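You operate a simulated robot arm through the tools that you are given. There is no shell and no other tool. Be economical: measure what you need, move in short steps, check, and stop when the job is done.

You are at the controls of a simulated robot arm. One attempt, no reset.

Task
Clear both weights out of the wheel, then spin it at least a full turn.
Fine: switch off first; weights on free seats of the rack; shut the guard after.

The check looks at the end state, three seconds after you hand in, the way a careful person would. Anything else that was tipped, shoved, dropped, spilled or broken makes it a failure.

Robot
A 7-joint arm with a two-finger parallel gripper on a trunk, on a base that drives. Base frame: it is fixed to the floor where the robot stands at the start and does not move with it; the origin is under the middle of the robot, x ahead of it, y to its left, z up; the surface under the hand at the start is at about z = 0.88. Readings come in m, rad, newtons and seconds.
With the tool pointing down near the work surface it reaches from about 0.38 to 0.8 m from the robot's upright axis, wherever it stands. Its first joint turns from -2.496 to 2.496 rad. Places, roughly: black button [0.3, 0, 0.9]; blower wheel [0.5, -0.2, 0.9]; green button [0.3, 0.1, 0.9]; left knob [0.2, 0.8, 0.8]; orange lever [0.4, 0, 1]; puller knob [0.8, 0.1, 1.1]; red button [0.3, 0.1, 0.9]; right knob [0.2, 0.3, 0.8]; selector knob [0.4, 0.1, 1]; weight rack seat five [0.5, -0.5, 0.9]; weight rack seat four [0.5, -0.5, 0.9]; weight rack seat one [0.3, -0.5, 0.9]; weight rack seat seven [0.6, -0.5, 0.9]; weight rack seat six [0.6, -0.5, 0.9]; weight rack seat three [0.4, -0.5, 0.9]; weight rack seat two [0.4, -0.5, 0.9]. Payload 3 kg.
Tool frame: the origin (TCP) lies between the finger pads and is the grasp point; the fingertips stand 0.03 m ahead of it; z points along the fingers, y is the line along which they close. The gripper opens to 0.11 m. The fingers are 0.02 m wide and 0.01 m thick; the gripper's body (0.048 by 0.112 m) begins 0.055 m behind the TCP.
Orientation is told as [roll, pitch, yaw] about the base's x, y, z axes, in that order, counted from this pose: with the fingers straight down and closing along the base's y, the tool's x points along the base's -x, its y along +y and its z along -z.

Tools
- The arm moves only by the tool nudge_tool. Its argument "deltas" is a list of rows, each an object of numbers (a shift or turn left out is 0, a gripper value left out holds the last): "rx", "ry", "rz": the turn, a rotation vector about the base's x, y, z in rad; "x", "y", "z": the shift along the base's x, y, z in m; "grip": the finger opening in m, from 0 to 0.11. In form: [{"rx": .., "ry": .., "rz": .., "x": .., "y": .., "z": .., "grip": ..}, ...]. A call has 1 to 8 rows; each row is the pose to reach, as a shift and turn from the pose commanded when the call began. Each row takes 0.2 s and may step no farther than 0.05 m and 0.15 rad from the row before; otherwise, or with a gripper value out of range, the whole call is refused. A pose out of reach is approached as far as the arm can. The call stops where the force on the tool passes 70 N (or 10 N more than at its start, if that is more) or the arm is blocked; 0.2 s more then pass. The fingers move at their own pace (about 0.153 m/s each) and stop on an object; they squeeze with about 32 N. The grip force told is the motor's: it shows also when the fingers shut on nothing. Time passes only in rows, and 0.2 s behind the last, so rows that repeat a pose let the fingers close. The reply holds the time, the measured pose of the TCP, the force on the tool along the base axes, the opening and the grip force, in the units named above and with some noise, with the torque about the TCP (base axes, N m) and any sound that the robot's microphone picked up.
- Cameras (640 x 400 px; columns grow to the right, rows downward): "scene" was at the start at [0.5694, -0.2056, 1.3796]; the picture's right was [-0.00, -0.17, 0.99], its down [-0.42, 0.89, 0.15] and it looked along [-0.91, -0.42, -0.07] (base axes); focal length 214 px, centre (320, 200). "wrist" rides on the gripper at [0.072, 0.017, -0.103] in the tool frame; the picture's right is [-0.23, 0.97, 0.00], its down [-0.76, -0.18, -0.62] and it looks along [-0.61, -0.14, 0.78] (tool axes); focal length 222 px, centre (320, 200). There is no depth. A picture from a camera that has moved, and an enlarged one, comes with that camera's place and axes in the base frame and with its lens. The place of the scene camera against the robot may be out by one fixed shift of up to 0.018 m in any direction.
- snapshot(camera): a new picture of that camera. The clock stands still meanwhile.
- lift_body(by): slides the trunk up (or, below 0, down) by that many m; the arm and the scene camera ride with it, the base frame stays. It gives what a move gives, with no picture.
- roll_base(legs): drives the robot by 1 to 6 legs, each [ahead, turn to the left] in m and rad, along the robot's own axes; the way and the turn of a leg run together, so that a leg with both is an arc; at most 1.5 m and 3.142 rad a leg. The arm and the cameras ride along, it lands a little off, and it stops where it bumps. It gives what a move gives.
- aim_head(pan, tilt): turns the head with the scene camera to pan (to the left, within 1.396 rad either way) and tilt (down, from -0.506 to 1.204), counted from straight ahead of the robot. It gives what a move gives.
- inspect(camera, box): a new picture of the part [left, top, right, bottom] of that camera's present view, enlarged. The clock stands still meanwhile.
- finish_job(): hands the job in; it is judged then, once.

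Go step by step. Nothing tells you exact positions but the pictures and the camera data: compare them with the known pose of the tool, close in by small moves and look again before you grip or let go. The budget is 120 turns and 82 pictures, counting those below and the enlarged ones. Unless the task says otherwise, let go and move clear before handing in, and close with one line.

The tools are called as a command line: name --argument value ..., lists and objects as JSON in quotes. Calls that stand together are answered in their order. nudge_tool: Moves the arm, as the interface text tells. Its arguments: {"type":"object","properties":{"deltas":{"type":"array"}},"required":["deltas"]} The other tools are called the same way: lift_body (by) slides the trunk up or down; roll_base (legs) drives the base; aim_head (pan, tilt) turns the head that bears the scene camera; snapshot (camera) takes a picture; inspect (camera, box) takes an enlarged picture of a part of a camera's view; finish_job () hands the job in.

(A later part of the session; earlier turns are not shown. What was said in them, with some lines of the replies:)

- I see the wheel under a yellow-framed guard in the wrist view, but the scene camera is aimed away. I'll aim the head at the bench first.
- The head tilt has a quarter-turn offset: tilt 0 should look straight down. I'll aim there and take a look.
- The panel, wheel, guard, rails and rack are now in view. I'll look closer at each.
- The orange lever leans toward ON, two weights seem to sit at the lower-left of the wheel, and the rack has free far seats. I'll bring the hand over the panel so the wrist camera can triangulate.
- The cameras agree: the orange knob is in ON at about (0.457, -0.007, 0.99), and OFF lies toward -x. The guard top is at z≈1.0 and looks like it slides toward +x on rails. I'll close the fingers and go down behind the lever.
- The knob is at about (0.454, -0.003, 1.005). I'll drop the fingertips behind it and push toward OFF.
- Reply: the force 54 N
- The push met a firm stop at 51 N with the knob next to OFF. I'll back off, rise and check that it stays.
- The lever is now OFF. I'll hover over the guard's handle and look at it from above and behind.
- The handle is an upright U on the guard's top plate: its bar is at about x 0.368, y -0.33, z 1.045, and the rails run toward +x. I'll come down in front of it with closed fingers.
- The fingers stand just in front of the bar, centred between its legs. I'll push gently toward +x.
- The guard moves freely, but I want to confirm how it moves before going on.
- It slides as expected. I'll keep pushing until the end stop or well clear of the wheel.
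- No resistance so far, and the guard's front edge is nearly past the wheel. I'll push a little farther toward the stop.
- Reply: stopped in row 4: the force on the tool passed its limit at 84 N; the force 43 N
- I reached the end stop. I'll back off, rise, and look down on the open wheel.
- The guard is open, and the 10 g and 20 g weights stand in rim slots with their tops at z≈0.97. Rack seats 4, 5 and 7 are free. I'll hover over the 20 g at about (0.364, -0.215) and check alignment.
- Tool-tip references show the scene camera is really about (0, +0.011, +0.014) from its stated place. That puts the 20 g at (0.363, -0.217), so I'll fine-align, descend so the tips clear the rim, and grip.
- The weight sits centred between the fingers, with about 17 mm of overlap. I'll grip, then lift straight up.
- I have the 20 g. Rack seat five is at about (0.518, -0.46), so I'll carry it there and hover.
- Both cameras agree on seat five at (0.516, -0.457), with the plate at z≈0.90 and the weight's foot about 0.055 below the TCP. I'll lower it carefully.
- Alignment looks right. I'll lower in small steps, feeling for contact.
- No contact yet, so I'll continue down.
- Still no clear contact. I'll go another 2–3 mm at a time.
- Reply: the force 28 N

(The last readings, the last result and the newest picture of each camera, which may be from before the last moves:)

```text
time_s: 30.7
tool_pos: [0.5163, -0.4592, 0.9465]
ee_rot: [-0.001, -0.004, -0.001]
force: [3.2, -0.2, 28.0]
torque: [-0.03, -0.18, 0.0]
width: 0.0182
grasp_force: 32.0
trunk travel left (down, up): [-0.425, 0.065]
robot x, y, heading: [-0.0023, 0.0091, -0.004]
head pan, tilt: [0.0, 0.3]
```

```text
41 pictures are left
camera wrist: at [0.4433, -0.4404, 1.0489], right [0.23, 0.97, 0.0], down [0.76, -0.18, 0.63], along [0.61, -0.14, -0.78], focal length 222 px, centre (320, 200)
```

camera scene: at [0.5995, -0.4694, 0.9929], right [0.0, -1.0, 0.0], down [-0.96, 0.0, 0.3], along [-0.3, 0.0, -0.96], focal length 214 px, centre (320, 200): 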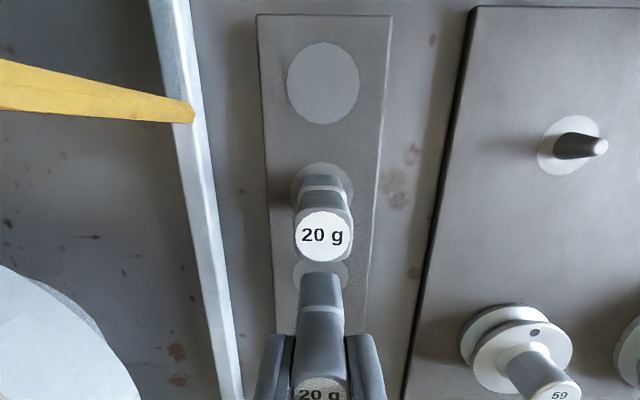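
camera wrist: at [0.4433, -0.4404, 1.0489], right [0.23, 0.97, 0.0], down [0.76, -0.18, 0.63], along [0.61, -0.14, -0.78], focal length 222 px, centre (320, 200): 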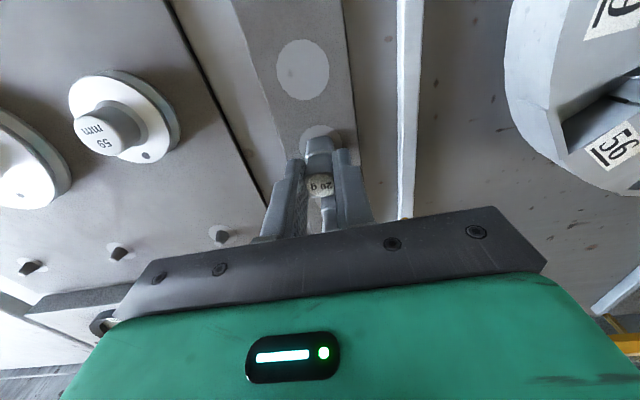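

The weight is seated (28 N). I'll ease the pressure, open, and rise straight up.

nudge_tool --deltas '[{"z": 0.003}, {"z": 0.003, "grip": 0.045}, {"z": 0.003, "grip": 0.045}, {"z": 0.03}, {"z": 0.07}, {"z": 0.11}, {"z": 0.15}]'

snapshot --camera "scene"

```text
time_s: 32.3
tool_pos: [0.512, -0.4598, 1.094]
ee_rot: [0.003, 0.003, 0.0]
force: [0.0, -0.8, 0.2]
torque: [0.03, 0.0, -0.01]
width: 0.0451
grasp_force: 0.1
trunk travel left (down, up): [-0.425, 0.065]
robot x, y, heading: [-0.0029, 0.0065, 0.001]
head pan, tilt: [0.0, 0.3]
```

```text
40 pictures are left
camera scene: at [0.5958, -0.4714, 1.1259], right [0.0, -1.0, 0.0], down [-0.95, 0.0, 0.3], along [-0.3, 0.0, -0.95], focal length 214 px, centre (320, 200)
```

scene: 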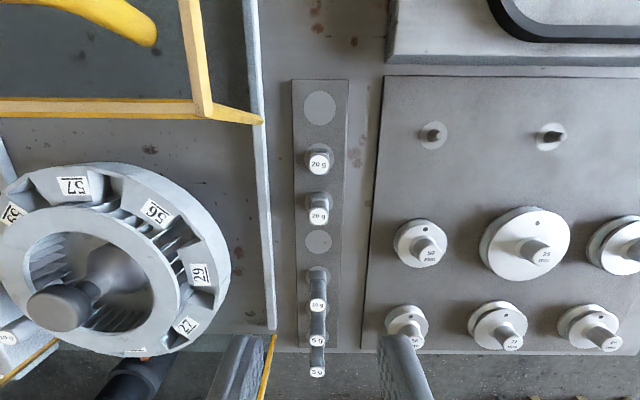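

The 20 g stands in seat five. Next is the 10 g at about (0.408, -0.160); I'll hover over it.

nudge_tool --deltas '[{"x": -0.015, "y": 0.043, "z": 0.0}, {"x": -0.03, "y": 0.086}, {"x": -0.046, "y": 0.129}, {"x": -0.062, "y": 0.172}, {"x": -0.078, "y": 0.215}, {"x": -0.093, "y": 0.258}, {"x": -0.107, "y": 0.297}, {"x": -0.107, "y": 0.297, "z": -0.045}]'

aim_head --pan 0 --tilt 0.7

snapshot --camera "scene"

snapshot --camera "wrist"

```text
time_s: 34.1
tool_pos: [0.4089, -0.1616, 1.0499]
ee_rot: [0.001, 0.003, 0.001]
force: [-0.9, 0.2, 0.2]
torque: [-0.05, -0.03, 0.01]
width: 0.0452
grasp_force: 0.1
trunk travel left (down, up): [-0.425, 0.065]
robot x, y, heading: [-0.0002, 0.0056, -0.004]
head pan, tilt: [0.0, 0.3]
```

```text
time_s: 35.0
tool_pos: [0.4076, -0.1618, 1.0504]
ee_rot: [0.001, 0.001, 0.001]
force: [-0.5, 0.0, 0.6]
torque: [-0.04, -0.01, 0.02]
width: 0.0451
grasp_force: 0.0
trunk travel left (down, up): [-0.425, 0.065]
robot x, y, heading: [-0.0012, 0.0086, -0.001]
head pan, tilt: [0.0, 0.7]
```

```text
39 pictures are left
camera scene: at [0.4546, -0.1733, 1.0893], right [0.0, -1.0, 0.0], down [-0.77, 0.0, 0.64], along [-0.64, 0.0, -0.77], focal length 214 px, centre (320, 200)
```

scene: 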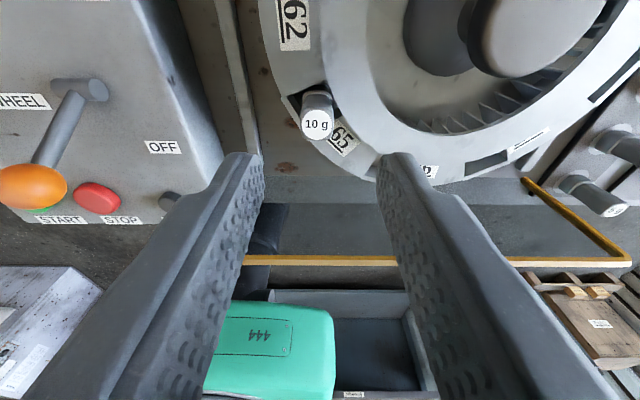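

```text
38 pictures are left
camera wrist: at [0.3362, -0.144, 1.1534], right [0.23, 0.97, 0.0], down [0.76, -0.18, 0.62], along [0.61, -0.14, -0.78], focal length 222 px, centre (320, 200)
```

wrist: 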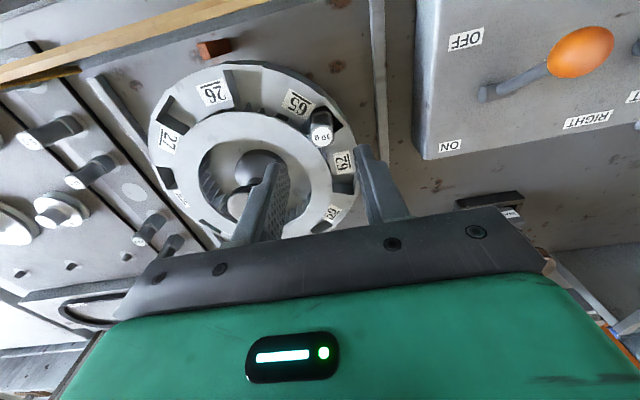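

The 10 g is at (0.407, -0.1595). To keep both fingers over the lower label blocks rather than the inner ring, I'll turn the hand so it closes tangentially, at about -0.95 rad yaw.

nudge_tool --deltas '[{"rz": -0.14}, {"rz": -0.28}, {"rz": -0.42}, {"rz": -0.56}, {"rz": -0.7}, {"rz": -0.84}, {"rz": -0.95, "y": 0.001}, {"rz": -0.95, "y": 0.001, "z": -0.02}]'

snapshot --camera "scene"

snapshot --camera "wrist"

```text
time_s: 36.8
tool_pos: [0.4084, -0.1609, 1.0289]
ee_rot: [-0.001, -0.002, -0.953]
force: [0.5, -0.1, 0.7]
torque: [0.0, 0.02, 0.0]
width: 0.0449
grasp_force: 0.0
trunk travel left (down, up): [-0.425, 0.065]
robot x, y, heading: [0.0008, 0.0088, -0.0]
head pan, tilt: [0.0, 0.7]
```

```text
37 pictures are left
camera scene: at [0.4348, -0.2093, 1.0691], right [-0.81, -0.58, 0.0], down [-0.44, 0.62, 0.64], along [-0.37, 0.52, -0.77], focal length 214 px, centre (320, 200)
```

scene: 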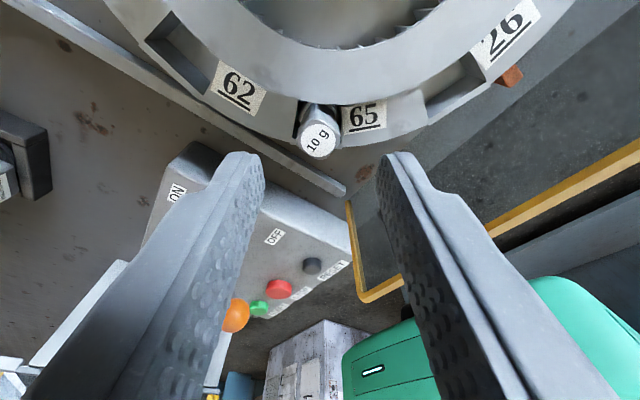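

```text
36 pictures are left
camera wrist: at [0.3801, -0.0906, 1.133], right [0.93, 0.38, 0.0], down [0.3, -0.72, 0.62], along [0.24, -0.58, -0.78], focal length 222 px, centre (320, 200)
```

wrist: 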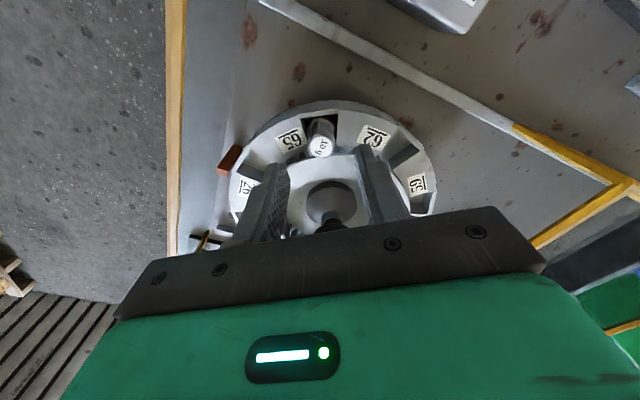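

The wrist camera puts the 10 g right under the tool. I'll descend to z≈0.985 and check.

nudge_tool --deltas '[{"z": -0.02}, {"z": -0.035}, {"z": -0.044}]'

snapshot --camera "scene"

```text
time_s: 37.6
tool_pos: [0.4083, -0.1607, 0.9871]
ee_rot: [0.0, 0.0, -0.95]
force: [-0.6, -0.2, 0.1]
torque: [-0.03, -0.01, 0.0]
width: 0.0451
grasp_force: 0.0
trunk travel left (down, up): [-0.425, 0.065]
robot x, y, heading: [0.0008, 0.0101, 0.0]
head pan, tilt: [0.0, 0.7]
```

```text
35 pictures are left
camera scene: at [0.4353, -0.2095, 1.0256], right [-0.81, -0.58, 0.0], down [-0.45, 0.62, 0.64], along [-0.37, 0.52, -0.77], focal length 214 px, centre (320, 200)
```

scene: 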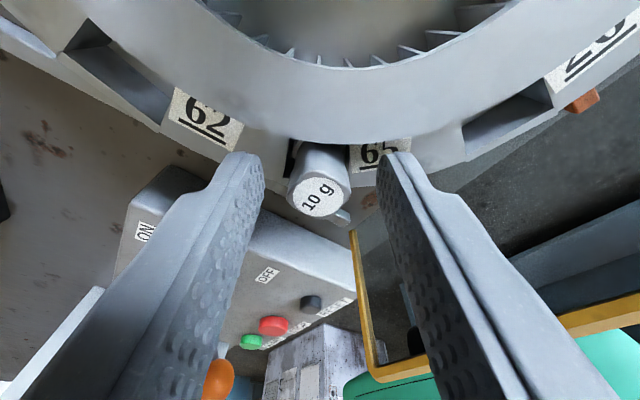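

Well centred. I'll grip and lift.

nudge_tool --deltas '[{"z": -0.002, "grip": 0.0}, {"z": -0.002, "grip": 0.0}, {"z": -0.002, "grip": 0.0}]'

nudge_tool --deltas '[{"z": 0.02}, {"z": 0.05}, {"z": 0.08}, {"z": 0.112}]'

nudge_tool --deltas '[{"rz": 0.14}, {"rz": 0.28}, {"rz": 0.42}, {"rz": 0.56}, {"rz": 0.7}, {"rz": 0.84}, {"rz": 0.95}]'

snapshot --camera "scene"

```text
time_s: 38.4
tool_pos: [0.408, -0.1618, 0.9837]
ee_rot: [0.002, -0.003, -0.951]
force: [2.9, -1.1, 27.8]
torque: [0.01, -0.1, 0.11]
width: 0.0172
grasp_force: 32.3
trunk travel left (down, up): [-0.425, 0.065]
robot x, y, heading: [-0.0002, 0.0072, -0.004]
head pan, tilt: [0.0, 0.7]
```

```text
time_s: 39.4
tool_pos: [0.4088, -0.1598, 1.0948]
ee_rot: [0.0, 0.001, -0.95]
force: [0.6, -0.8, 0.2]
torque: [0.06, 0.02, -0.02]
width: 0.017
grasp_force: 32.0
trunk travel left (down, up): [-0.425, 0.065]
robot x, y, heading: [0.0021, 0.0085, -0.002]
head pan, tilt: [0.0, 0.7]
```

```text
time_s: 41.0
tool_pos: [0.4093, -0.1607, 1.0935]
ee_rot: [-0.001, -0.001, 0.002]
force: [-0.3, 0.6, 0.4]
torque: [0.01, -0.01, 0.01]
width: 0.0171
grasp_force: 31.4
trunk travel left (down, up): [-0.425, 0.065]
robot x, y, heading: [-0.0004, 0.0072, -0.003]
head pan, tilt: [0.0, 0.7]
```

```text
34 pictures are left
camera scene: at [0.4553, -0.172, 1.1342], right [0.0, -1.0, 0.0], down [-0.77, 0.0, 0.64], along [-0.64, 0.0, -0.77], focal length 214 px, centre (320, 200)
```

scene: 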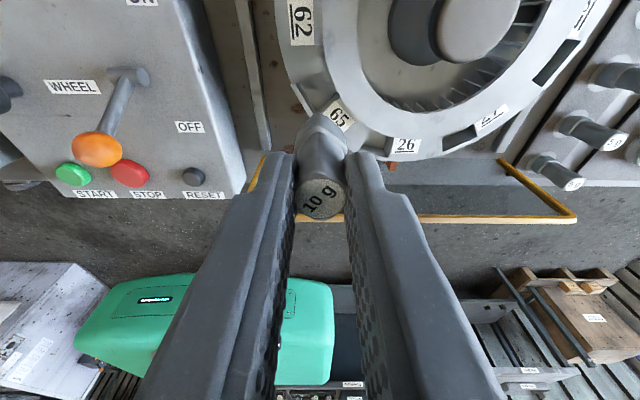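

Both weights are out of the wheel. I'll carry the 10 g to seat four at (0.4655, -0.457).

nudge_tool --deltas '[{"z": 0.03}, {"x": 0.005, "y": -0.045, "z": 0.03}, {"x": 0.01, "y": -0.09, "z": 0.03}, {"x": 0.02, "y": -0.135, "z": 0.03}, {"x": 0.03, "y": -0.18, "z": 0.03}, {"x": 0.04, "y": -0.225, "z": 0.03}, {"x": 0.05, "y": -0.27, "z": 0.02}, {"x": 0.057, "y": -0.296, "z": 0.0}]'

nudge_tool --deltas '[{"z": -0.04}, {"z": -0.08}, {"z": -0.115}, {"z": -0.13}]'

aim_head --pan 0 --tilt 0.3

snapshot --camera "scene"

snapshot --camera "wrist"

```text
time_s: 42.8
tool_pos: [0.4664, -0.457, 1.0957]
ee_rot: [0.001, 0.003, 0.0]
force: [0.3, 0.6, 1.0]
torque: [-0.01, 0.03, -0.01]
width: 0.0175
grasp_force: 32.2
trunk travel left (down, up): [-0.425, 0.065]
robot x, y, heading: [-0.0012, 0.0057, -0.0]
head pan, tilt: [0.0, 0.7]
```

```text
time_s: 43.8
tool_pos: [0.4665, -0.4567, 0.9634]
ee_rot: [0.0, -0.001, 0.001]
force: [-1.1, -0.1, -0.4]
torque: [-0.03, 0.02, 0.01]
width: 0.0176
grasp_force: 32.0
trunk travel left (down, up): [-0.425, 0.065]
robot x, y, heading: [-0.0043, 0.0085, -0.003]
head pan, tilt: [0.0, 0.7]
```

```text
time_s: 44.7
tool_pos: [0.4658, -0.457, 0.9654]
ee_rot: [0.0, -0.001, 0.001]
force: [0.3, 0.0, -0.2]
torque: [-0.01, 0.01, -0.02]
width: 0.0175
grasp_force: 32.0
trunk travel left (down, up): [-0.425, 0.065]
robot x, y, heading: [-0.0026, 0.0067, -0.002]
head pan, tilt: [0.0, 0.3]
```

```text
33 pictures are left
camera scene: at [0.5484, -0.4681, 0.9955], right [0.0, -1.0, 0.0], down [-0.96, 0.0, 0.3], along [-0.3, 0.0, -0.96], focal length 214 px, centre (320, 200)
```

scene: 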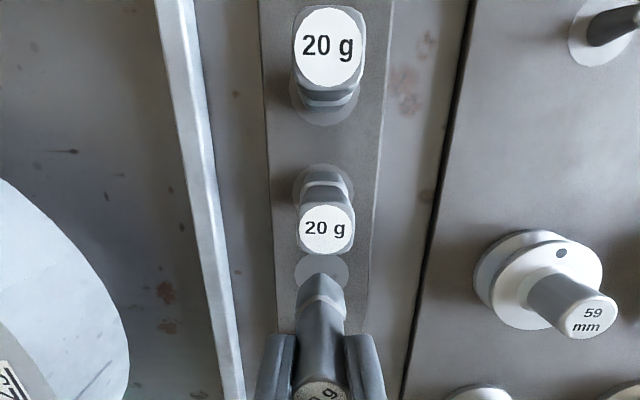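

```text
32 pictures are left
camera wrist: at [0.3941, -0.4388, 1.0679], right [0.23, 0.97, 0.0], down [0.76, -0.18, 0.62], along [0.61, -0.14, -0.78], focal length 222 px, centre (320, 200)
```

wrist: 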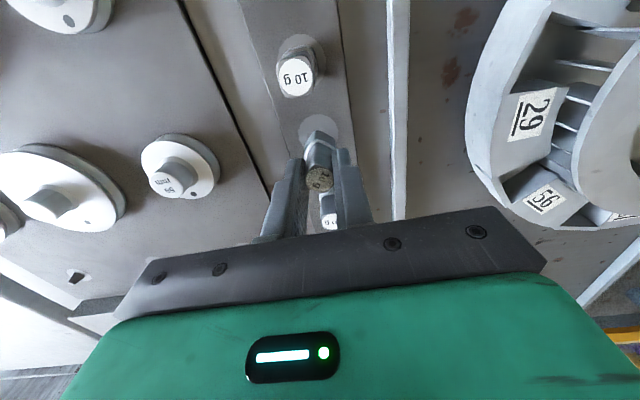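

Aligned over seat four. I'll lower to contact.

nudge_tool --deltas '[{"z": -0.005}, {"z": -0.01}, {"z": -0.013}]'

nudge_tool --deltas '[{"z": -0.002}, {"z": -0.004}]'

```text
time_s: 45.5
tool_pos: [0.4659, -0.4564, 0.9518]
ee_rot: [0.001, 0.001, 0.0]
force: [-0.9, -0.1, 0.2]
torque: [0.04, 0.0, 0.0]
width: 0.0176
grasp_force: 31.9
trunk travel left (down, up): [-0.425, 0.065]
robot x, y, heading: [-0.0011, 0.0049, 0.003]
head pan, tilt: [0.0, 0.3]
```

```text
time_s: 46.1
tool_pos: [0.4648, -0.4573, 0.9483]
ee_rot: [-0.001, 0.001, -0.001]
force: [1.2, 0.6, 5.2]
torque: [0.1, -0.07, -0.01]
width: 0.0175
grasp_force: 31.9
trunk travel left (down, up): [-0.425, 0.065]
robot x, y, heading: [0.001, 0.0054, 0.006]
head pan, tilt: [0.0, 0.3]
```

Light contact at 5 N means it is seated. I'll open and rise.

nudge_tool --deltas '[{"z": 0.0, "grip": 0.045}, {"z": 0.0, "grip": 0.045}, {"z": 0.03}, {"z": 0.07}, {"z": 0.11}, {"z": 0.15}]'

snapshot --camera "scene"

```text
time_s: 47.5
tool_pos: [0.4666, -0.4587, 1.0985]
ee_rot: [0.0, 0.0, 0.0]
force: [0.1, -0.5, -0.1]
torque: [0.03, 0.01, 0.01]
width: 0.045
grasp_force: 0.1
trunk travel left (down, up): [-0.425, 0.065]
robot x, y, heading: [0.0002, 0.0055, -0.003]
head pan, tilt: [0.0, 0.3]
```

```text
31 pictures are left
camera scene: at [0.5492, -0.4689, 1.1301], right [0.0, -1.0, 0.0], down [-0.96, 0.0, 0.3], along [-0.3, 0.0, -0.96], focal length 214 px, centre (320, 200)
```

scene: 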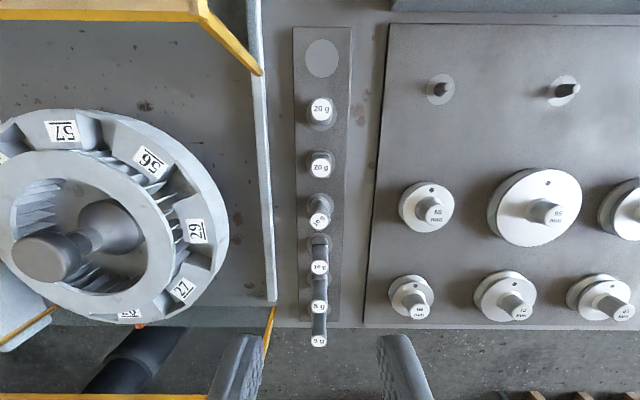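

Both weights stand on the rack. Next is spinning the wheel by hand, so I'll hover over it and study the slots.

nudge_tool --deltas '[{"x": -0.015, "y": 0.04, "grip": 0.0}, {"x": -0.03, "y": 0.08}, {"x": -0.045, "y": 0.12}, {"x": -0.06, "y": 0.16}, {"x": -0.075, "y": 0.2}, {"x": -0.09, "y": 0.22}]'

aim_head --pan 0 --tilt 0.0

snapshot --camera "scene"

inspect --camera "scene" --box '[220, 200, 420, 360]'

```text
time_s: 48.9
tool_pos: [0.3748, -0.2376, 1.0958]
ee_rot: [0.003, 0.003, 0.0]
force: [0.1, -1.2, -0.2]
torque: [0.02, 0.01, -0.02]
width: 0.0
grasp_force: 32.3
trunk travel left (down, up): [-0.425, 0.065]
robot x, y, heading: [-0.0034, 0.0105, -0.003]
head pan, tilt: [0.0, 0.3]
```

```text
time_s: 49.7
tool_pos: [0.3757, -0.238, 1.0973]
ee_rot: [0.0, 0.0, 0.0]
force: [-0.1, 0.2, 1.0]
torque: [0.02, -0.01, 0.01]
width: 0.0
grasp_force: 32.1
trunk travel left (down, up): [-0.425, 0.065]
robot x, y, heading: [-0.0035, 0.0073, 0.001]
head pan, tilt: [0.0, 0.0]
```

```text
30 pictures are left
camera scene: at [0.4857, -0.2498, 1.1316], right [0.0, -1.0, 0.0], down [-1.0, 0.0, 0.0], along [0.0, 0.0, -1.0], focal length 214 px, centre (320, 200)
```

scene: 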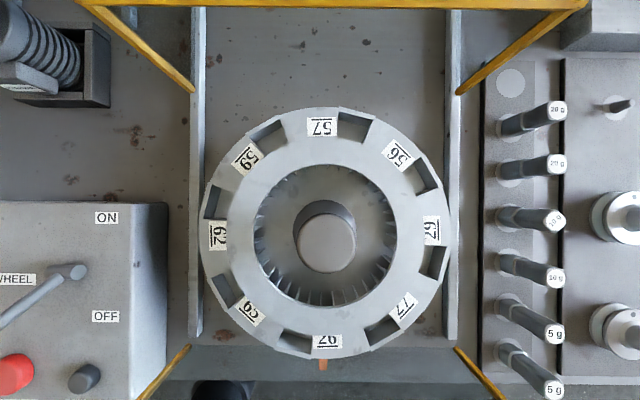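

```text
2.50 times, centred on (320, 280) of scene
camera zoom: at [0.4857, -0.2498, 1.1316], right [0.0, -1.0, 0.0], down [-1.0, 0.0, 0.0], along [0.0, 0.0, -1.0], focal length 536 px, centre (320, 0)
```

zoom: 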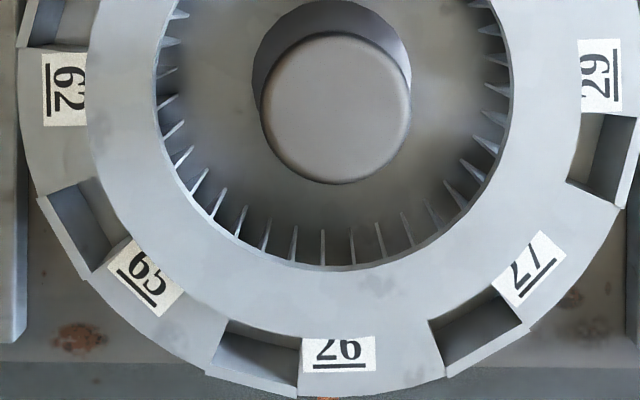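

The slots are too tight for a finger to circle in, but the hub (top at about z 1.0, r≈0.02, centre ≈(0.456, -0.243)) can be gripped and twisted. I'll hover over it with the fingers open and check.

nudge_tool --deltas '[{"x": 0.04, "y": -0.003, "grip": 0.08}, {"x": 0.081, "y": -0.005}, {"x": 0.081, "y": -0.005, "z": -0.02}]'

aim_head --pan 0 --tilt 0.7

snapshot --camera "scene"

snapshot --camera "wrist"

```text
time_s: 50.5
tool_pos: [0.456, -0.242, 1.0769]
ee_rot: [-0.001, 0.002, -0.002]
force: [0.6, 0.4, -0.1]
torque: [0.0, 0.03, 0.01]
width: 0.08
grasp_force: 0.1
trunk travel left (down, up): [-0.425, 0.065]
robot x, y, heading: [0.0011, 0.0059, 0.001]
head pan, tilt: [0.0, 0.0]
```

```text
time_s: 51.5
tool_pos: [0.4548, -0.2422, 1.077]
ee_rot: [0.001, 0.001, -0.001]
force: [-0.7, -0.5, 0.8]
torque: [0.03, -0.05, 0.0]
width: 0.0799
grasp_force: 0.0
trunk travel left (down, up): [-0.425, 0.065]
robot x, y, heading: [-0.0011, 0.0077, 0.003]
head pan, tilt: [0.0, 0.7]
```

```text
28 pictures are left
camera scene: at [0.5023, -0.2535, 1.1167], right [0.0, -1.0, 0.0], down [-0.77, 0.0, 0.64], along [-0.64, 0.0, -0.77], focal length 214 px, centre (320, 200)
```

scene: 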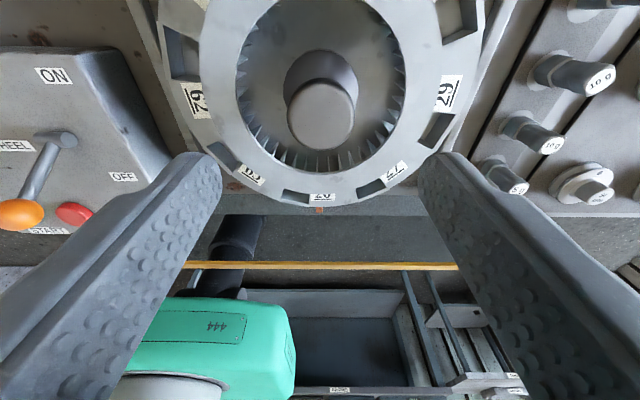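

```text
27 pictures are left
camera wrist: at [0.3839, -0.2242, 1.1808], right [0.23, 0.97, 0.0], down [0.76, -0.18, 0.62], along [0.61, -0.14, -0.78], focal length 222 px, centre (320, 200)
```

wrist: 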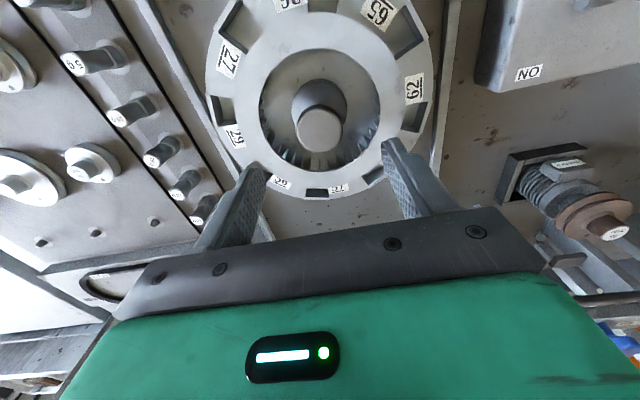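

The hub top is at (0.457, -0.243, 0.99), directly under the tool. I'll descend around it and grip.

nudge_tool --deltas '[{"x": 0.001, "z": -0.035}, {"x": 0.001, "z": -0.07}, {"x": 0.001, "z": -0.09}, {"x": 0.001, "z": -0.09, "grip": 0.0}, {"x": 0.001, "z": -0.09, "grip": 0.0}, {"x": 0.001, "z": -0.09, "grip": 0.0}]'

snapshot --camera "scene"

```text
time_s: 52.5
tool_pos: [0.4576, -0.2429, 0.993]
ee_rot: [-0.004, -0.006, -0.002]
force: [-14.7, -21.2, 32.3]
torque: [-0.13, 0.89, 0.03]
width: 0.0413
grasp_force: 31.9
trunk travel left (down, up): [-0.425, 0.065]
robot x, y, heading: [-0.0012, 0.0064, -0.006]
head pan, tilt: [0.0, 0.7]
stopped in row 4: the force on the tool passed its limit at 78 N (the readings are from after the stop); the commanded pose is now the measured one
```

```text
26 pictures are left
camera scene: at [0.5033, -0.2538, 1.0329], right [0.0, -1.0, 0.0], down [-0.77, 0.0, 0.64], along [-0.64, 0.0, -0.77], focal length 214 px, centre (320, 200)
```

scene: 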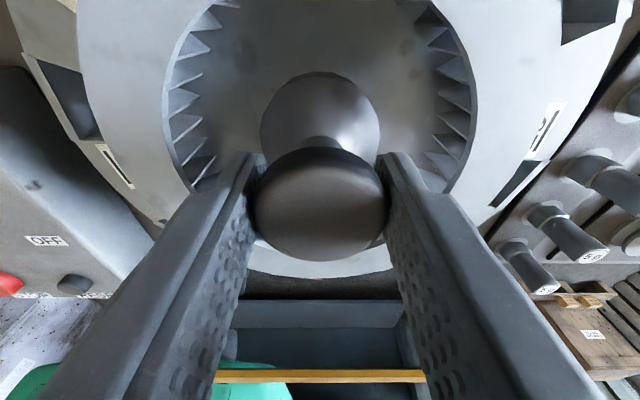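

The hub ends in a mushroom knob, now held at 41 mm. I'll test a small twist and see whether the wheel follows.

nudge_tool --deltas '[{"rz": -0.1}, {"rz": -0.2}, {"rz": -0.3}, {"rz": -0.4}]'

snapshot --camera "wrist"

```text
time_s: 53.5
tool_pos: [0.4569, -0.2425, 0.9923]
ee_rot: [0.0, -0.008, -0.404]
force: [-12.0, -51.0, 45.9]
torque: [-1.57, -0.43, 0.11]
width: 0.0413
grasp_force: 45.0
trunk travel left (down, up): [-0.425, 0.065]
robot x, y, heading: [0.0015, 0.0062, 0.001]
head pan, tilt: [0.0, 0.7]
```

```text
25 pictures are left
camera wrist: at [0.3968, -0.1979, 1.0959], right [0.59, 0.81, 0.0], down [0.63, -0.46, 0.63], along [0.51, -0.37, -0.78], focal length 222 px, centre (320, 200)
```

wrist: 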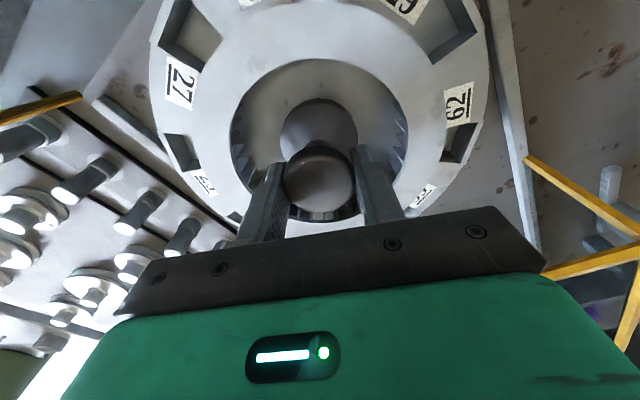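

The wheel turns with the knob, since labels 27 and 62 kept their place relative to the hand. The side forces are high, so I'll regrip slightly higher.

nudge_tool --deltas '[{"grip": 0.06}, {"grip": 0.06}, {"z": 0.005, "grip": 0.06}]'

nudge_tool --deltas '[{"grip": 0.0}, {"grip": 0.0}, {"grip": 0.0}]'

```text
time_s: 54.3
tool_pos: [0.4573, -0.2387, 0.9951]
ee_rot: [0.001, 0.007, -0.402]
force: [-0.2, -0.6, 1.4]
torque: [0.01, 0.03, -0.01]
width: 0.0601
grasp_force: 0.0
trunk travel left (down, up): [-0.425, 0.065]
robot x, y, heading: [-0.0006, 0.0077, 0.002]
head pan, tilt: [0.0, 0.7]
```

```text
time_s: 55.1
tool_pos: [0.4568, -0.2426, 0.9952]
ee_rot: [0.001, 0.0, -0.4]
force: [-30.1, -49.7, -34.6]
torque: [-0.05, 0.15, 0.01]
width: 0.0415
grasp_force: 44.4
trunk travel left (down, up): [-0.425, 0.065]
robot x, y, heading: [-0.0025, 0.0094, -0.001]
head pan, tilt: [0.0, 0.7]
```

The knob is about 4 mm toward -y from the commanded pose. I'll shift to relieve that.

nudge_tool --deltas '[{"x": -0.001, "y": -0.003, "z": -0.0015}, {"x": -0.002, "y": -0.004, "z": -0.002}]'

```text
time_s: 55.7
tool_pos: [0.4568, -0.2425, 0.9944]
ee_rot: [0.001, -0.002, -0.403]
force: [-17.5, -0.9, 0.2]
torque: [0.76, 0.99, -0.02]
width: 0.0414
grasp_force: 44.7
trunk travel left (down, up): [-0.425, 0.065]
robot x, y, heading: [0.0001, 0.0089, 0.002]
head pan, tilt: [0.0, 0.7]
```

The forces are small now. I'll keep twisting.

nudge_tool --deltas '[{"x": -0.001, "rz": -0.13}, {"x": -0.001, "rz": -0.26}, {"x": -0.001, "rz": -0.39}, {"x": -0.001, "rz": -0.52}, {"x": -0.001, "rz": -0.65}, {"x": -0.001, "rz": -0.78}, {"x": -0.001, "rz": -0.91}, {"x": -0.001, "rz": -1.04}]'

nudge_tool --deltas '[{"rz": -0.13}, {"rz": -0.26}, {"rz": -0.39}, {"rz": -0.52}, {"rz": -0.65}, {"rz": -0.78}]'

snapshot --camera "wrist"

```text
time_s: 57.5
tool_pos: [0.4568, -0.2432, 0.9947]
ee_rot: [0.001, -0.005, -1.444]
force: [1.2, 9.4, 25.3]
torque: [0.19, -0.07, 0.03]
width: 0.0409
grasp_force: 45.0
trunk travel left (down, up): [-0.425, 0.065]
robot x, y, heading: [0.0013, 0.0054, 0.002]
head pan, tilt: [0.0, 0.7]
```

```text
time_s: 58.9
tool_pos: [0.4555, -0.2438, 0.9952]
ee_rot: [-0.001, -0.003, -2.223]
force: [6.0, 3.0, 28.6]
torque: [0.43, -0.27, 0.01]
width: 0.0411
grasp_force: 45.2
trunk travel left (down, up): [-0.425, 0.065]
robot x, y, heading: [0.0032, 0.0075, -0.003]
head pan, tilt: [0.0, 0.7]
```

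```text
24 pictures are left
camera wrist: at [0.5134, -0.1949, 1.0975], right [0.64, -0.77, 0.0], down [-0.6, -0.49, 0.63], along [-0.48, -0.4, -0.78], focal length 222 px, centre (320, 200)
```

wrist: 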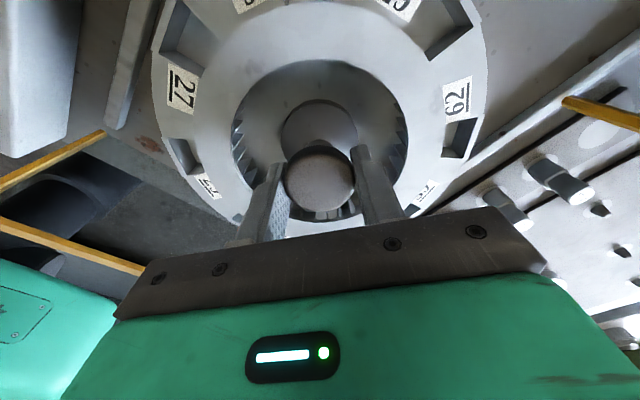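

The wheel has followed the whole way, 2.2 rad so far. I'll twist a bit farther, then release.

nudge_tool --deltas '[{"z": -0.001, "rz": -0.13}, {"z": -0.001, "rz": -0.26}, {"z": -0.001, "rz": -0.39}, {"z": -0.001, "rz": -0.52}]'

nudge_tool --deltas '[{"grip": 0.07}, {"grip": 0.07}, {"z": 0.03}, {"z": 0.03, "rz": 0.14}, {"z": 0.03, "rz": 0.28}, {"z": 0.03, "rz": 0.42}, {"z": 0.03, "rz": 0.56}, {"z": 0.03, "rz": 0.7}]'

snapshot --camera "wrist"

```text
time_s: 59.9
tool_pos: [0.4545, -0.2424, 0.9937]
ee_rot: [0.001, -0.004, -2.745]
force: [1.7, 10.5, 29.5]
torque: [-0.06, 0.19, 0.08]
width: 0.0413
grasp_force: 45.0
trunk travel left (down, up): [-0.425, 0.065]
robot x, y, heading: [-0.0024, 0.0121, 0.0]
head pan, tilt: [0.0, 0.7]
```

```text
time_s: 61.7
tool_pos: [0.4567, -0.2449, 1.0235]
ee_rot: [0.0, -0.005, -2.039]
force: [-0.1, 0.2, 0.7]
torque: [0.01, 0.05, -0.01]
width: 0.0701
grasp_force: 0.1
trunk travel left (down, up): [-0.425, 0.065]
robot x, y, heading: [0.0015, 0.0088, -0.005]
head pan, tilt: [0.0, 0.7]
```

```text
23 pictures are left
camera wrist: at [0.5048, -0.1861, 1.1258], right [0.77, -0.64, 0.0], down [-0.5, -0.6, 0.63], along [-0.4, -0.48, -0.78], focal length 222 px, centre (320, 200)
```

wrist: 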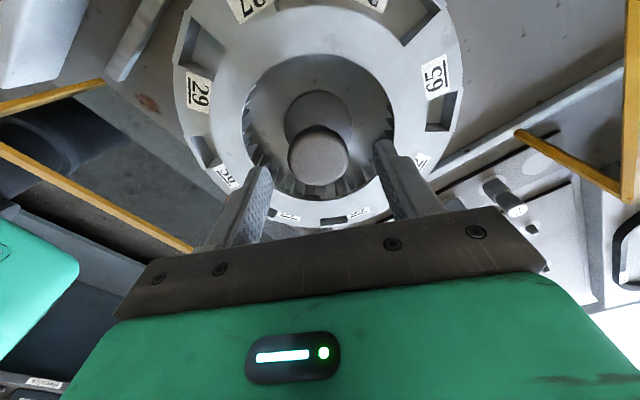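

The wheel stayed put when released. I'll wind the hand back, raised clear of the knob, for a second grip.

nudge_tool --deltas '[{"z": 0.01, "rz": 0.14}, {"z": 0.01, "rz": 0.28}, {"z": 0.01, "rz": 0.42}, {"z": 0.01, "rz": 0.56}, {"z": 0.01, "rz": 0.7}, {"z": 0.01, "rz": 0.84}, {"z": 0.01, "rz": 0.98}, {"z": 0.01, "rz": 1.12}]'

nudge_tool --deltas '[{"rz": 0.14}, {"rz": 0.28}, {"rz": 0.42}, {"rz": 0.56}, {"rz": 0.7}, {"rz": 0.84}, {"rz": 0.98}, {"rz": 1.12}]'

nudge_tool --deltas '[{"rz": 0.14}, {"rz": 0.28}, {"rz": 0.42}, {"rz": 0.56}, {"rz": 0.7}, {"rz": 0.84}, {"rz": 0.98}, {"rz": 1.12}]'

```text
time_s: 63.5
tool_pos: [0.4559, -0.2434, 1.0328]
ee_rot: [-0.002, -0.003, -0.92]
force: [-0.6, 0.8, -0.7]
torque: [0.0, -0.01, -0.02]
width: 0.0701
grasp_force: 0.0
trunk travel left (down, up): [-0.425, 0.065]
robot x, y, heading: [0.0018, 0.0132, 0.004]
head pan, tilt: [0.0, 0.7]
```

```text
time_s: 65.3
tool_pos: [0.4562, -0.2434, 1.033]
ee_rot: [0.001, -0.005, 0.2]
force: [0.5, 0.0, -0.2]
torque: [-0.01, -0.01, -0.02]
width: 0.0701
grasp_force: 0.0
trunk travel left (down, up): [-0.425, 0.065]
robot x, y, heading: [-0.0043, 0.0098, -0.001]
head pan, tilt: [0.0, 0.7]
```

```text
time_s: 67.1
tool_pos: [0.4557, -0.2451, 1.0334]
ee_rot: [0.0, -0.002, 1.322]
force: [-0.5, -0.4, 0.0]
torque: [0.01, -0.01, 0.0]
width: 0.07
grasp_force: 0.0
trunk travel left (down, up): [-0.425, 0.065]
robot x, y, heading: [0.0002, 0.0066, -0.0]
head pan, tilt: [0.0, 0.7]
```

The hand is back at +1.32 rad. I'll descend, grip the knob, and check the forces.

nudge_tool --deltas '[{"z": -0.02}, {"z": -0.038}, {"z": -0.038, "grip": 0}, {"z": -0.038, "grip": 0}, {"z": -0.038, "grip": 0}]'

snapshot --camera "wrist"

```text
time_s: 68.3
tool_pos: [0.4559, -0.245, 0.9957]
ee_rot: [-0.001, -0.003, 1.32]
force: [-4.4, -0.8, -4.2]
torque: [-0.14, -0.05, 0.05]
width: 0.0413
grasp_force: 45.4
trunk travel left (down, up): [-0.425, 0.065]
robot x, y, heading: [-0.001, 0.0097, 0.002]
head pan, tilt: [0.0, 0.7]
```

```text
22 pictures are left
camera wrist: at [0.4214, -0.3099, 1.0982], right [-0.89, 0.46, 0.0], down [0.36, 0.69, 0.63], along [0.29, 0.56, -0.78], focal length 222 px, centre (320, 200)
```

wrist: 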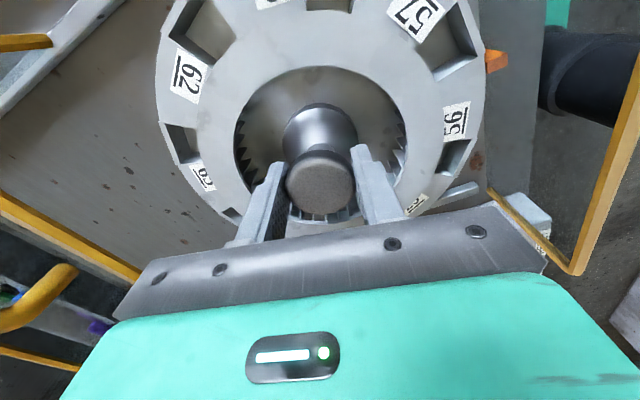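

The grip is good and forces are low. I'll twist through the full range.

nudge_tool --deltas '[{"rz": -0.13}, {"rz": -0.26}, {"rz": -0.39}, {"rz": -0.52}, {"rz": -0.65}, {"rz": -0.78}, {"rz": -0.91}, {"rz": -1.04}]'

nudge_tool --deltas '[{"rz": -0.13}, {"rz": -0.26}, {"rz": -0.39}, {"rz": -0.52}, {"rz": -0.65}, {"rz": -0.78}, {"rz": -0.91}, {"rz": -1.04}]'

nudge_tool --deltas '[{"rz": -0.13}, {"rz": -0.26}, {"rz": -0.39}, {"rz": -0.52}, {"rz": -0.65}, {"rz": -0.78}, {"rz": -0.91}, {"rz": -1.04}]'

nudge_tool --deltas '[{"rz": -0.13}, {"rz": -0.26}, {"rz": -0.39}, {"rz": -0.52}, {"rz": -0.65}, {"rz": -0.78}, {"rz": -0.9}]'

snapshot --camera "wrist"

```text
time_s: 70.1
tool_pos: [0.4545, -0.2421, 0.9939]
ee_rot: [0.003, 0.0, 0.275]
force: [-26.2, 17.5, -10.1]
torque: [0.07, -0.03, 0.07]
width: 0.0415
grasp_force: 44.7
trunk travel left (down, up): [-0.425, 0.065]
robot x, y, heading: [0.0012, 0.008, -0.002]
head pan, tilt: [0.0, 0.7]
```

```text
time_s: 71.9
tool_pos: [0.4548, -0.2421, 0.9961]
ee_rot: [0.0, -0.006, -0.762]
force: [-12.3, 31.9, -12.6]
torque: [0.68, 0.6, 0.01]
width: 0.0412
grasp_force: 45.1
trunk travel left (down, up): [-0.425, 0.065]
robot x, y, heading: [0.0036, 0.0017, 0.003]
head pan, tilt: [0.0, 0.7]
```

```text
time_s: 73.7
tool_pos: [0.4564, -0.2432, 0.9954]
ee_rot: [0.001, -0.006, -1.805]
force: [-5.6, 29.3, 5.6]
torque: [-0.32, 0.37, 0.04]
width: 0.0411
grasp_force: 45.2
trunk travel left (down, up): [-0.425, 0.065]
robot x, y, heading: [0.0025, 0.0064, 0.001]
head pan, tilt: [0.0, 0.7]
```

```text
time_s: 75.3
tool_pos: [0.4558, -0.2418, 0.9955]
ee_rot: [0.002, -0.002, -2.703]
force: [-2.9, 28.2, 11.5]
torque: [0.55, -0.31, 0.06]
width: 0.0413
grasp_force: 45.1
trunk travel left (down, up): [-0.425, 0.065]
robot x, y, heading: [-0.0053, 0.0066, 0.005]
head pan, tilt: [0.0, 0.7]
```

```text
21 pictures are left
camera wrist: at [0.529, -0.226, 1.0987], right [0.21, -0.98, 0.0], down [-0.76, -0.16, 0.63], along [-0.61, -0.13, -0.78], focal length 222 px, centre (320, 200)
```

wrist: 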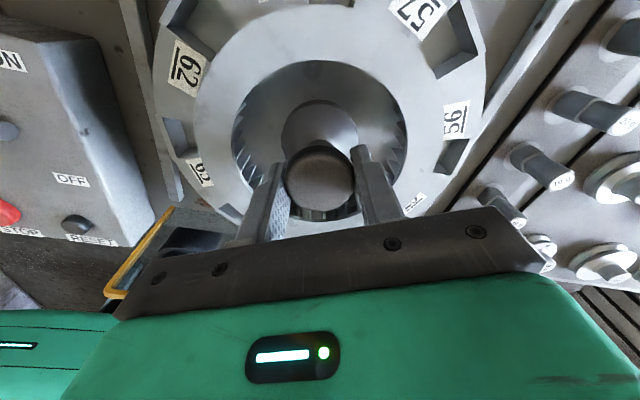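

The total turn is about 6.77 rad, more than a full turn, and label 62 sits about 0.5 rad past its start, which agrees. I'll release, rise, unwind the wrist and head behind the guard's handle.

nudge_tool --deltas '[{"grip": 0.07}, {"grip": 0.07}, {"z": 0.04}, {"z": 0.08}, {"z": 0.125, "rz": 0.14}, {"z": 0.125, "rz": 0.28}, {"z": 0.125, "rz": 0.42}, {"z": 0.125, "rz": 0.56}]'

nudge_tool --deltas '[{"rz": 0.14, "grip": 0.0}, {"rz": 0.28}, {"rz": 0.42}, {"rz": 0.56}, {"rz": 0.7}, {"rz": 0.84}, {"rz": 0.98}, {"rz": 1.12}]'

nudge_tool --deltas '[{"rz": 0.14, "x": 0.03}, {"rz": 0.28, "x": 0.06}, {"rz": 0.42, "x": 0.09, "y": -0.02}, {"rz": 0.56, "x": 0.12, "y": -0.04}, {"rz": 0.7, "x": 0.15, "y": -0.055}, {"rz": 0.84, "x": 0.18, "y": -0.07}, {"rz": 0.98, "x": 0.21, "y": -0.085}, {"rz": 1.02, "x": 0.23, "y": -0.088}]'

snapshot --camera "wrist"

snapshot --camera "scene"

```text
time_s: 77.1
tool_pos: [0.4546, -0.244, 1.1191]
ee_rot: [0.001, -0.004, -2.14]
force: [0.3, -0.6, -0.5]
torque: [-0.04, 0.01, 0.02]
width: 0.07
grasp_force: 0.0
trunk travel left (down, up): [-0.425, 0.065]
robot x, y, heading: [-0.0007, 0.0074, -0.006]
head pan, tilt: [0.0, 0.7]
```

```text
time_s: 78.9
tool_pos: [0.457, -0.2441, 1.1199]
ee_rot: [0.0, -0.003, -1.019]
force: [0.1, -0.4, 0.0]
torque: [0.02, -0.01, -0.06]
width: 0.0
grasp_force: 31.8
trunk travel left (down, up): [-0.425, 0.065]
robot x, y, heading: [0.0003, 0.0091, 0.0]
head pan, tilt: [0.0, 0.7]
```

```text
time_s: 80.7
tool_pos: [0.688, -0.3305, 1.1201]
ee_rot: [0.0, -0.005, 0.001]
force: [0.1, 0.4, 0.3]
torque: [-0.01, 0.02, -0.01]
width: 0.0001
grasp_force: 32.3
trunk travel left (down, up): [-0.425, 0.065]
robot x, y, heading: [-0.0009, 0.005, 0.001]
head pan, tilt: [0.0, 0.7]
```

```text
20 pictures are left
camera wrist: at [0.6152, -0.3127, 1.2233], right [0.23, 0.97, 0.0], down [0.76, -0.18, 0.63], along [0.61, -0.14, -0.78], focal length 222 px, centre (320, 200)
```

wrist: 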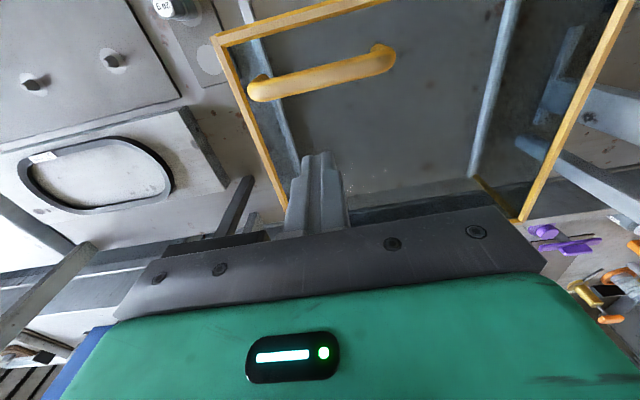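

```text
19 pictures are left
camera scene: at [0.7337, -0.3419, 1.1597], right [0.0, -1.0, 0.0], down [-0.77, 0.0, 0.64], along [-0.64, 0.0, -0.77], focal length 214 px, centre (320, 200)
```

scene: 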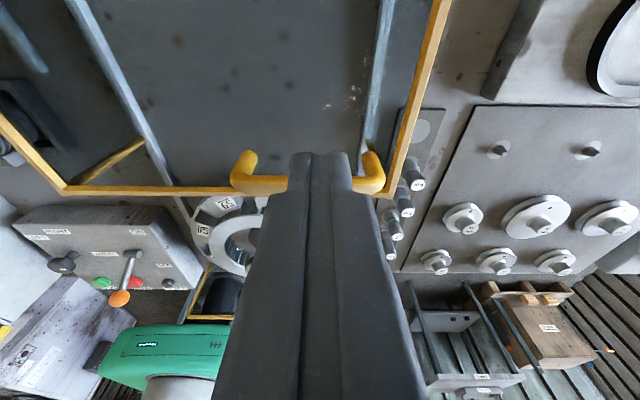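

The bar is at x≈0.646 and the fingers are clear behind it at 0.688. I'll descend and pull the guard shut toward -x.

nudge_tool --deltas '[{"y": 0.006, "z": -0.04}, {"y": 0.006, "z": -0.073}, {"x": -0.03, "y": 0.006, "z": -0.073}, {"x": -0.055, "y": 0.006, "z": -0.073}, {"x": -0.08, "y": 0.006, "z": -0.073}, {"x": -0.105, "y": 0.006, "z": -0.073}, {"x": -0.13, "y": 0.006, "z": -0.073}]'

snapshot --camera "wrist"

```text
time_s: 82.3
tool_pos: [0.5536, -0.3246, 1.0447]
ee_rot: [0.002, -0.001, -0.002]
force: [0.5, 0.2, -0.9]
torque: [0.01, 0.04, 0.03]
width: 0.0003
grasp_force: 32.1
trunk travel left (down, up): [-0.425, 0.065]
robot x, y, heading: [-0.0014, 0.0055, -0.001]
head pan, tilt: [0.0, 0.7]
```

```text
18 pictures are left
camera wrist: at [0.4825, -0.3075, 1.1489], right [0.23, 0.97, 0.0], down [0.76, -0.18, 0.62], along [0.61, -0.14, -0.78], focal length 222 px, centre (320, 200)
```

wrist: 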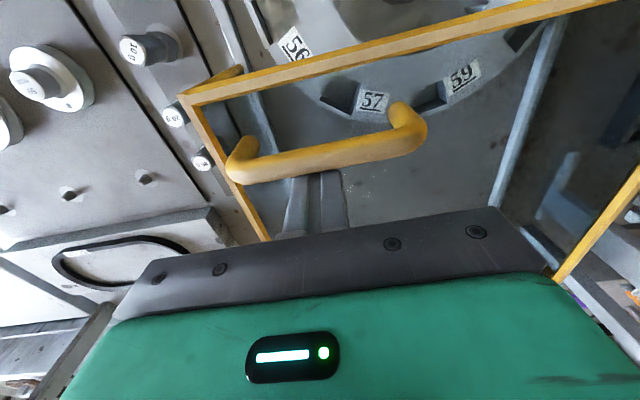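

The guard follows. I'll continue toward the closed stop.

nudge_tool --deltas '[{"x": -0.025}, {"x": -0.05}, {"x": -0.075}, {"x": -0.1}, {"x": -0.12}, {"x": -0.14}, {"x": -0.152}]'

nudge_tool --deltas '[{"x": -0.006}, {"x": -0.012}, {"x": -0.018}, {"x": -0.022}]'

```text
time_s: 83.9
tool_pos: [0.4031, -0.3255, 1.0461]
ee_rot: [0.002, -0.004, 0.0]
force: [0.8, 0.5, -0.6]
torque: [0.0, 0.0, -0.03]
width: 0.0
grasp_force: 32.0
trunk travel left (down, up): [-0.425, 0.065]
robot x, y, heading: [-0.0015, 0.0086, -0.004]
head pan, tilt: [0.0, 0.7]
```

```text
time_s: 84.9
tool_pos: [0.3815, -0.326, 1.0467]
ee_rot: [0.0, -0.005, -0.003]
force: [-0.5, -0.2, -0.8]
torque: [0.01, 0.0, -0.01]
width: 0.0001
grasp_force: 31.8
trunk travel left (down, up): [-0.425, 0.065]
robot x, y, heading: [-0.0013, 0.0101, -0.006]
head pan, tilt: [0.0, 0.7]
```

Not at the stop yet. I'll go on in small steps.

nudge_tool --deltas '[{"x": -0.004}, {"x": -0.008}, {"x": -0.012}]'

snapshot --camera "scene"

```text
time_s: 85.7
tool_pos: [0.3777, -0.3251, 1.0462]
ee_rot: [-0.005, -0.007, -0.001]
force: [61.4, 2.3, 16.6]
torque: [0.06, 0.08, -0.29]
width: 0.0
grasp_force: 31.9
trunk travel left (down, up): [-0.425, 0.065]
robot x, y, heading: [0.0004, 0.0038, -0.004]
head pan, tilt: [0.0, 0.7]
```

```text
17 pictures are left
camera scene: at [0.423, -0.3373, 1.0868], right [0.0, -1.0, 0.0], down [-0.77, 0.0, 0.64], along [-0.64, 0.0, -0.77], focal length 214 px, centre (320, 200)
```

scene: 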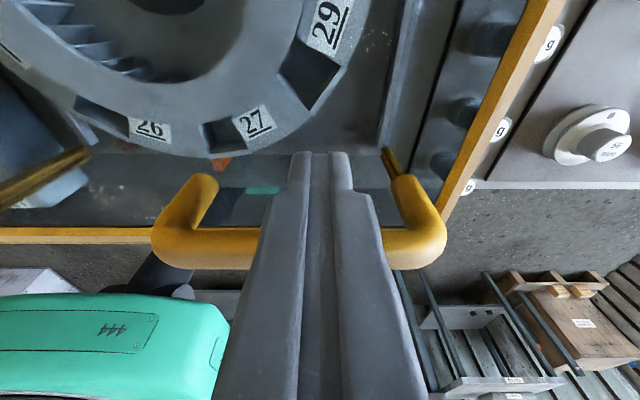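

The guard is against its closed stop (61 N). I'll back off, rise clear and take a final overview.

nudge_tool --deltas '[{"x": 0.015}, {"x": 0.02, "z": 0.03}, {"x": 0.02, "z": 0.08}, {"x": 0.02, "z": 0.13}, {"x": 0.02, "y": 0.02, "z": 0.18}, {"x": 0.04, "y": 0.06, "z": 0.2}, {"x": 0.06, "y": 0.1, "z": 0.21}]'

aim_head --pan 0 --tilt 0.1

snapshot --camera "scene"

inspect --camera "scene" --box '[120, 100, 460, 400]'

```text
refused: row 5 steps farther than a row can; nothing moved
```

```text
time_s: 86.7
tool_pos: [0.3778, -0.3259, 1.0467]
ee_rot: [-0.005, -0.002, -0.002]
force: [84.4, -4.1, 56.9]
torque: [0.08, 0.51, -0.31]
width: 0.0
grasp_force: 32.4
trunk travel left (down, up): [-0.425, 0.065]
robot x, y, heading: [0.0013, 0.0088, 0.003]
head pan, tilt: [0.0, 0.099]
```

```text
16 pictures are left
camera scene: at [0.4779, -0.3375, 1.0792], right [0.0, -1.0, 0.0], down [-1.0, 0.0, 0.1], along [-0.1, 0.0, -1.0], focal length 214 px, centre (320, 200)
```

scene: 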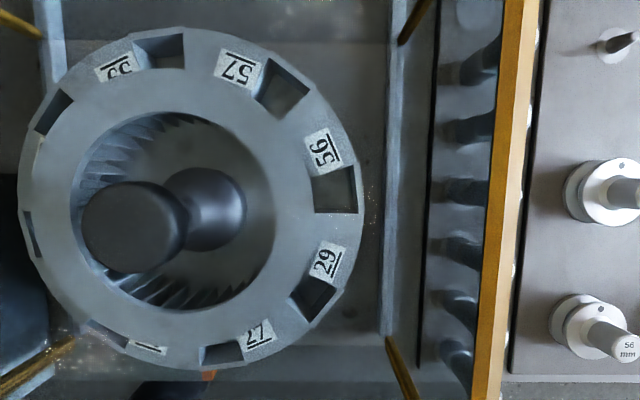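

```text
1.33 times, centred on (290, 250) of scene
camera zoom: at [0.4779, -0.3375, 1.0792], right [0.0, -1.0, 0.0], down [-1.0, 0.0, 0.1], along [-0.1, 0.0, -1.0], focal length 286 px, centre (360, 133)
```

zoom: 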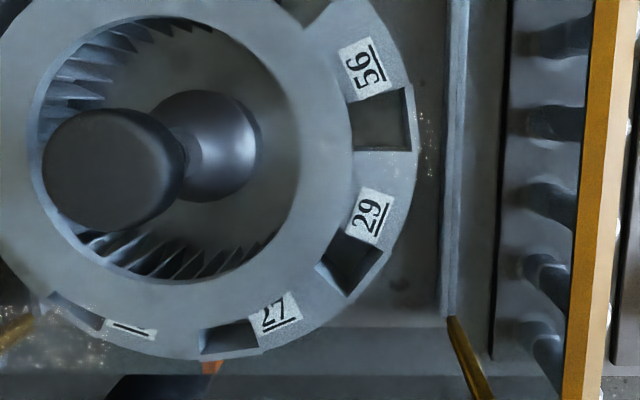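

One row was too long, so nothing moved. I'll back off with smaller steps.

nudge_tool --deltas '[{"x": 0.015}, {"x": 0.02, "z": 0.03}, {"x": 0.02, "z": 0.07}, {"x": 0.02, "z": 0.11}, {"x": 0.02, "z": 0.15}, {"x": 0.02, "y": 0.03, "z": 0.18}, {"x": 0.02, "y": 0.07, "z": 0.2}, {"x": 0.02, "y": 0.11, "z": 0.21}]'

snapshot --camera "scene"

inspect --camera "scene" --box '[420, 100, 580, 340]'

```text
time_s: 88.5
tool_pos: [0.3893, -0.218, 1.2584]
ee_rot: [0.0, -0.002, -0.002]
force: [0.8, -0.4, -0.8]
torque: [0.07, 0.02, 0.0]
width: 0.0
grasp_force: 32.1
trunk travel left (down, up): [-0.425, 0.065]
robot x, y, heading: [0.0029, 0.0064, -0.004]
head pan, tilt: [0.0, 0.099]
```

```text
14 pictures are left
camera scene: at [0.4903, -0.23, 1.2908], right [0.0, -1.0, 0.0], down [-1.0, 0.0, 0.1], along [-0.1, 0.0, -1.0], focal length 214 px, centre (320, 200)
```

scene: 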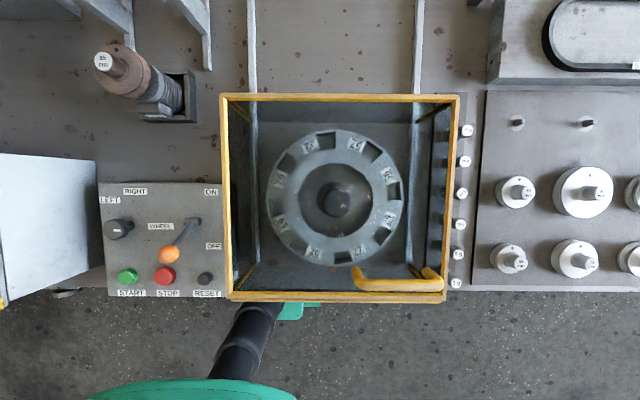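

```text
1.67 times, centred on (500, 220) of scene
camera zoom: at [0.4903, -0.23, 1.2908], right [0.0, -1.0, 0.0], down [-1.0, 0.0, 0.1], along [-0.1, 0.0, -1.0], focal length 358 px, centre (20, 167)
```

zoom: 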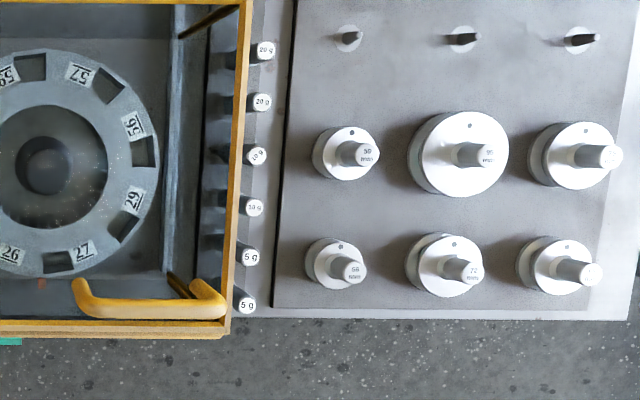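

Everything is in place: the lever is OFF, the wheel is empty, both weights stand on the rack, and the guard is shut. The hand is clear, so I'm handing in.

finish_job

```text
The job is handed in.
```

I set the lever to OFF, moved the 20 g weight to rack seat five and the 10 g to seat four, turned the wheel by hand about 6.8 rad (just over one turn), and shut the guard.
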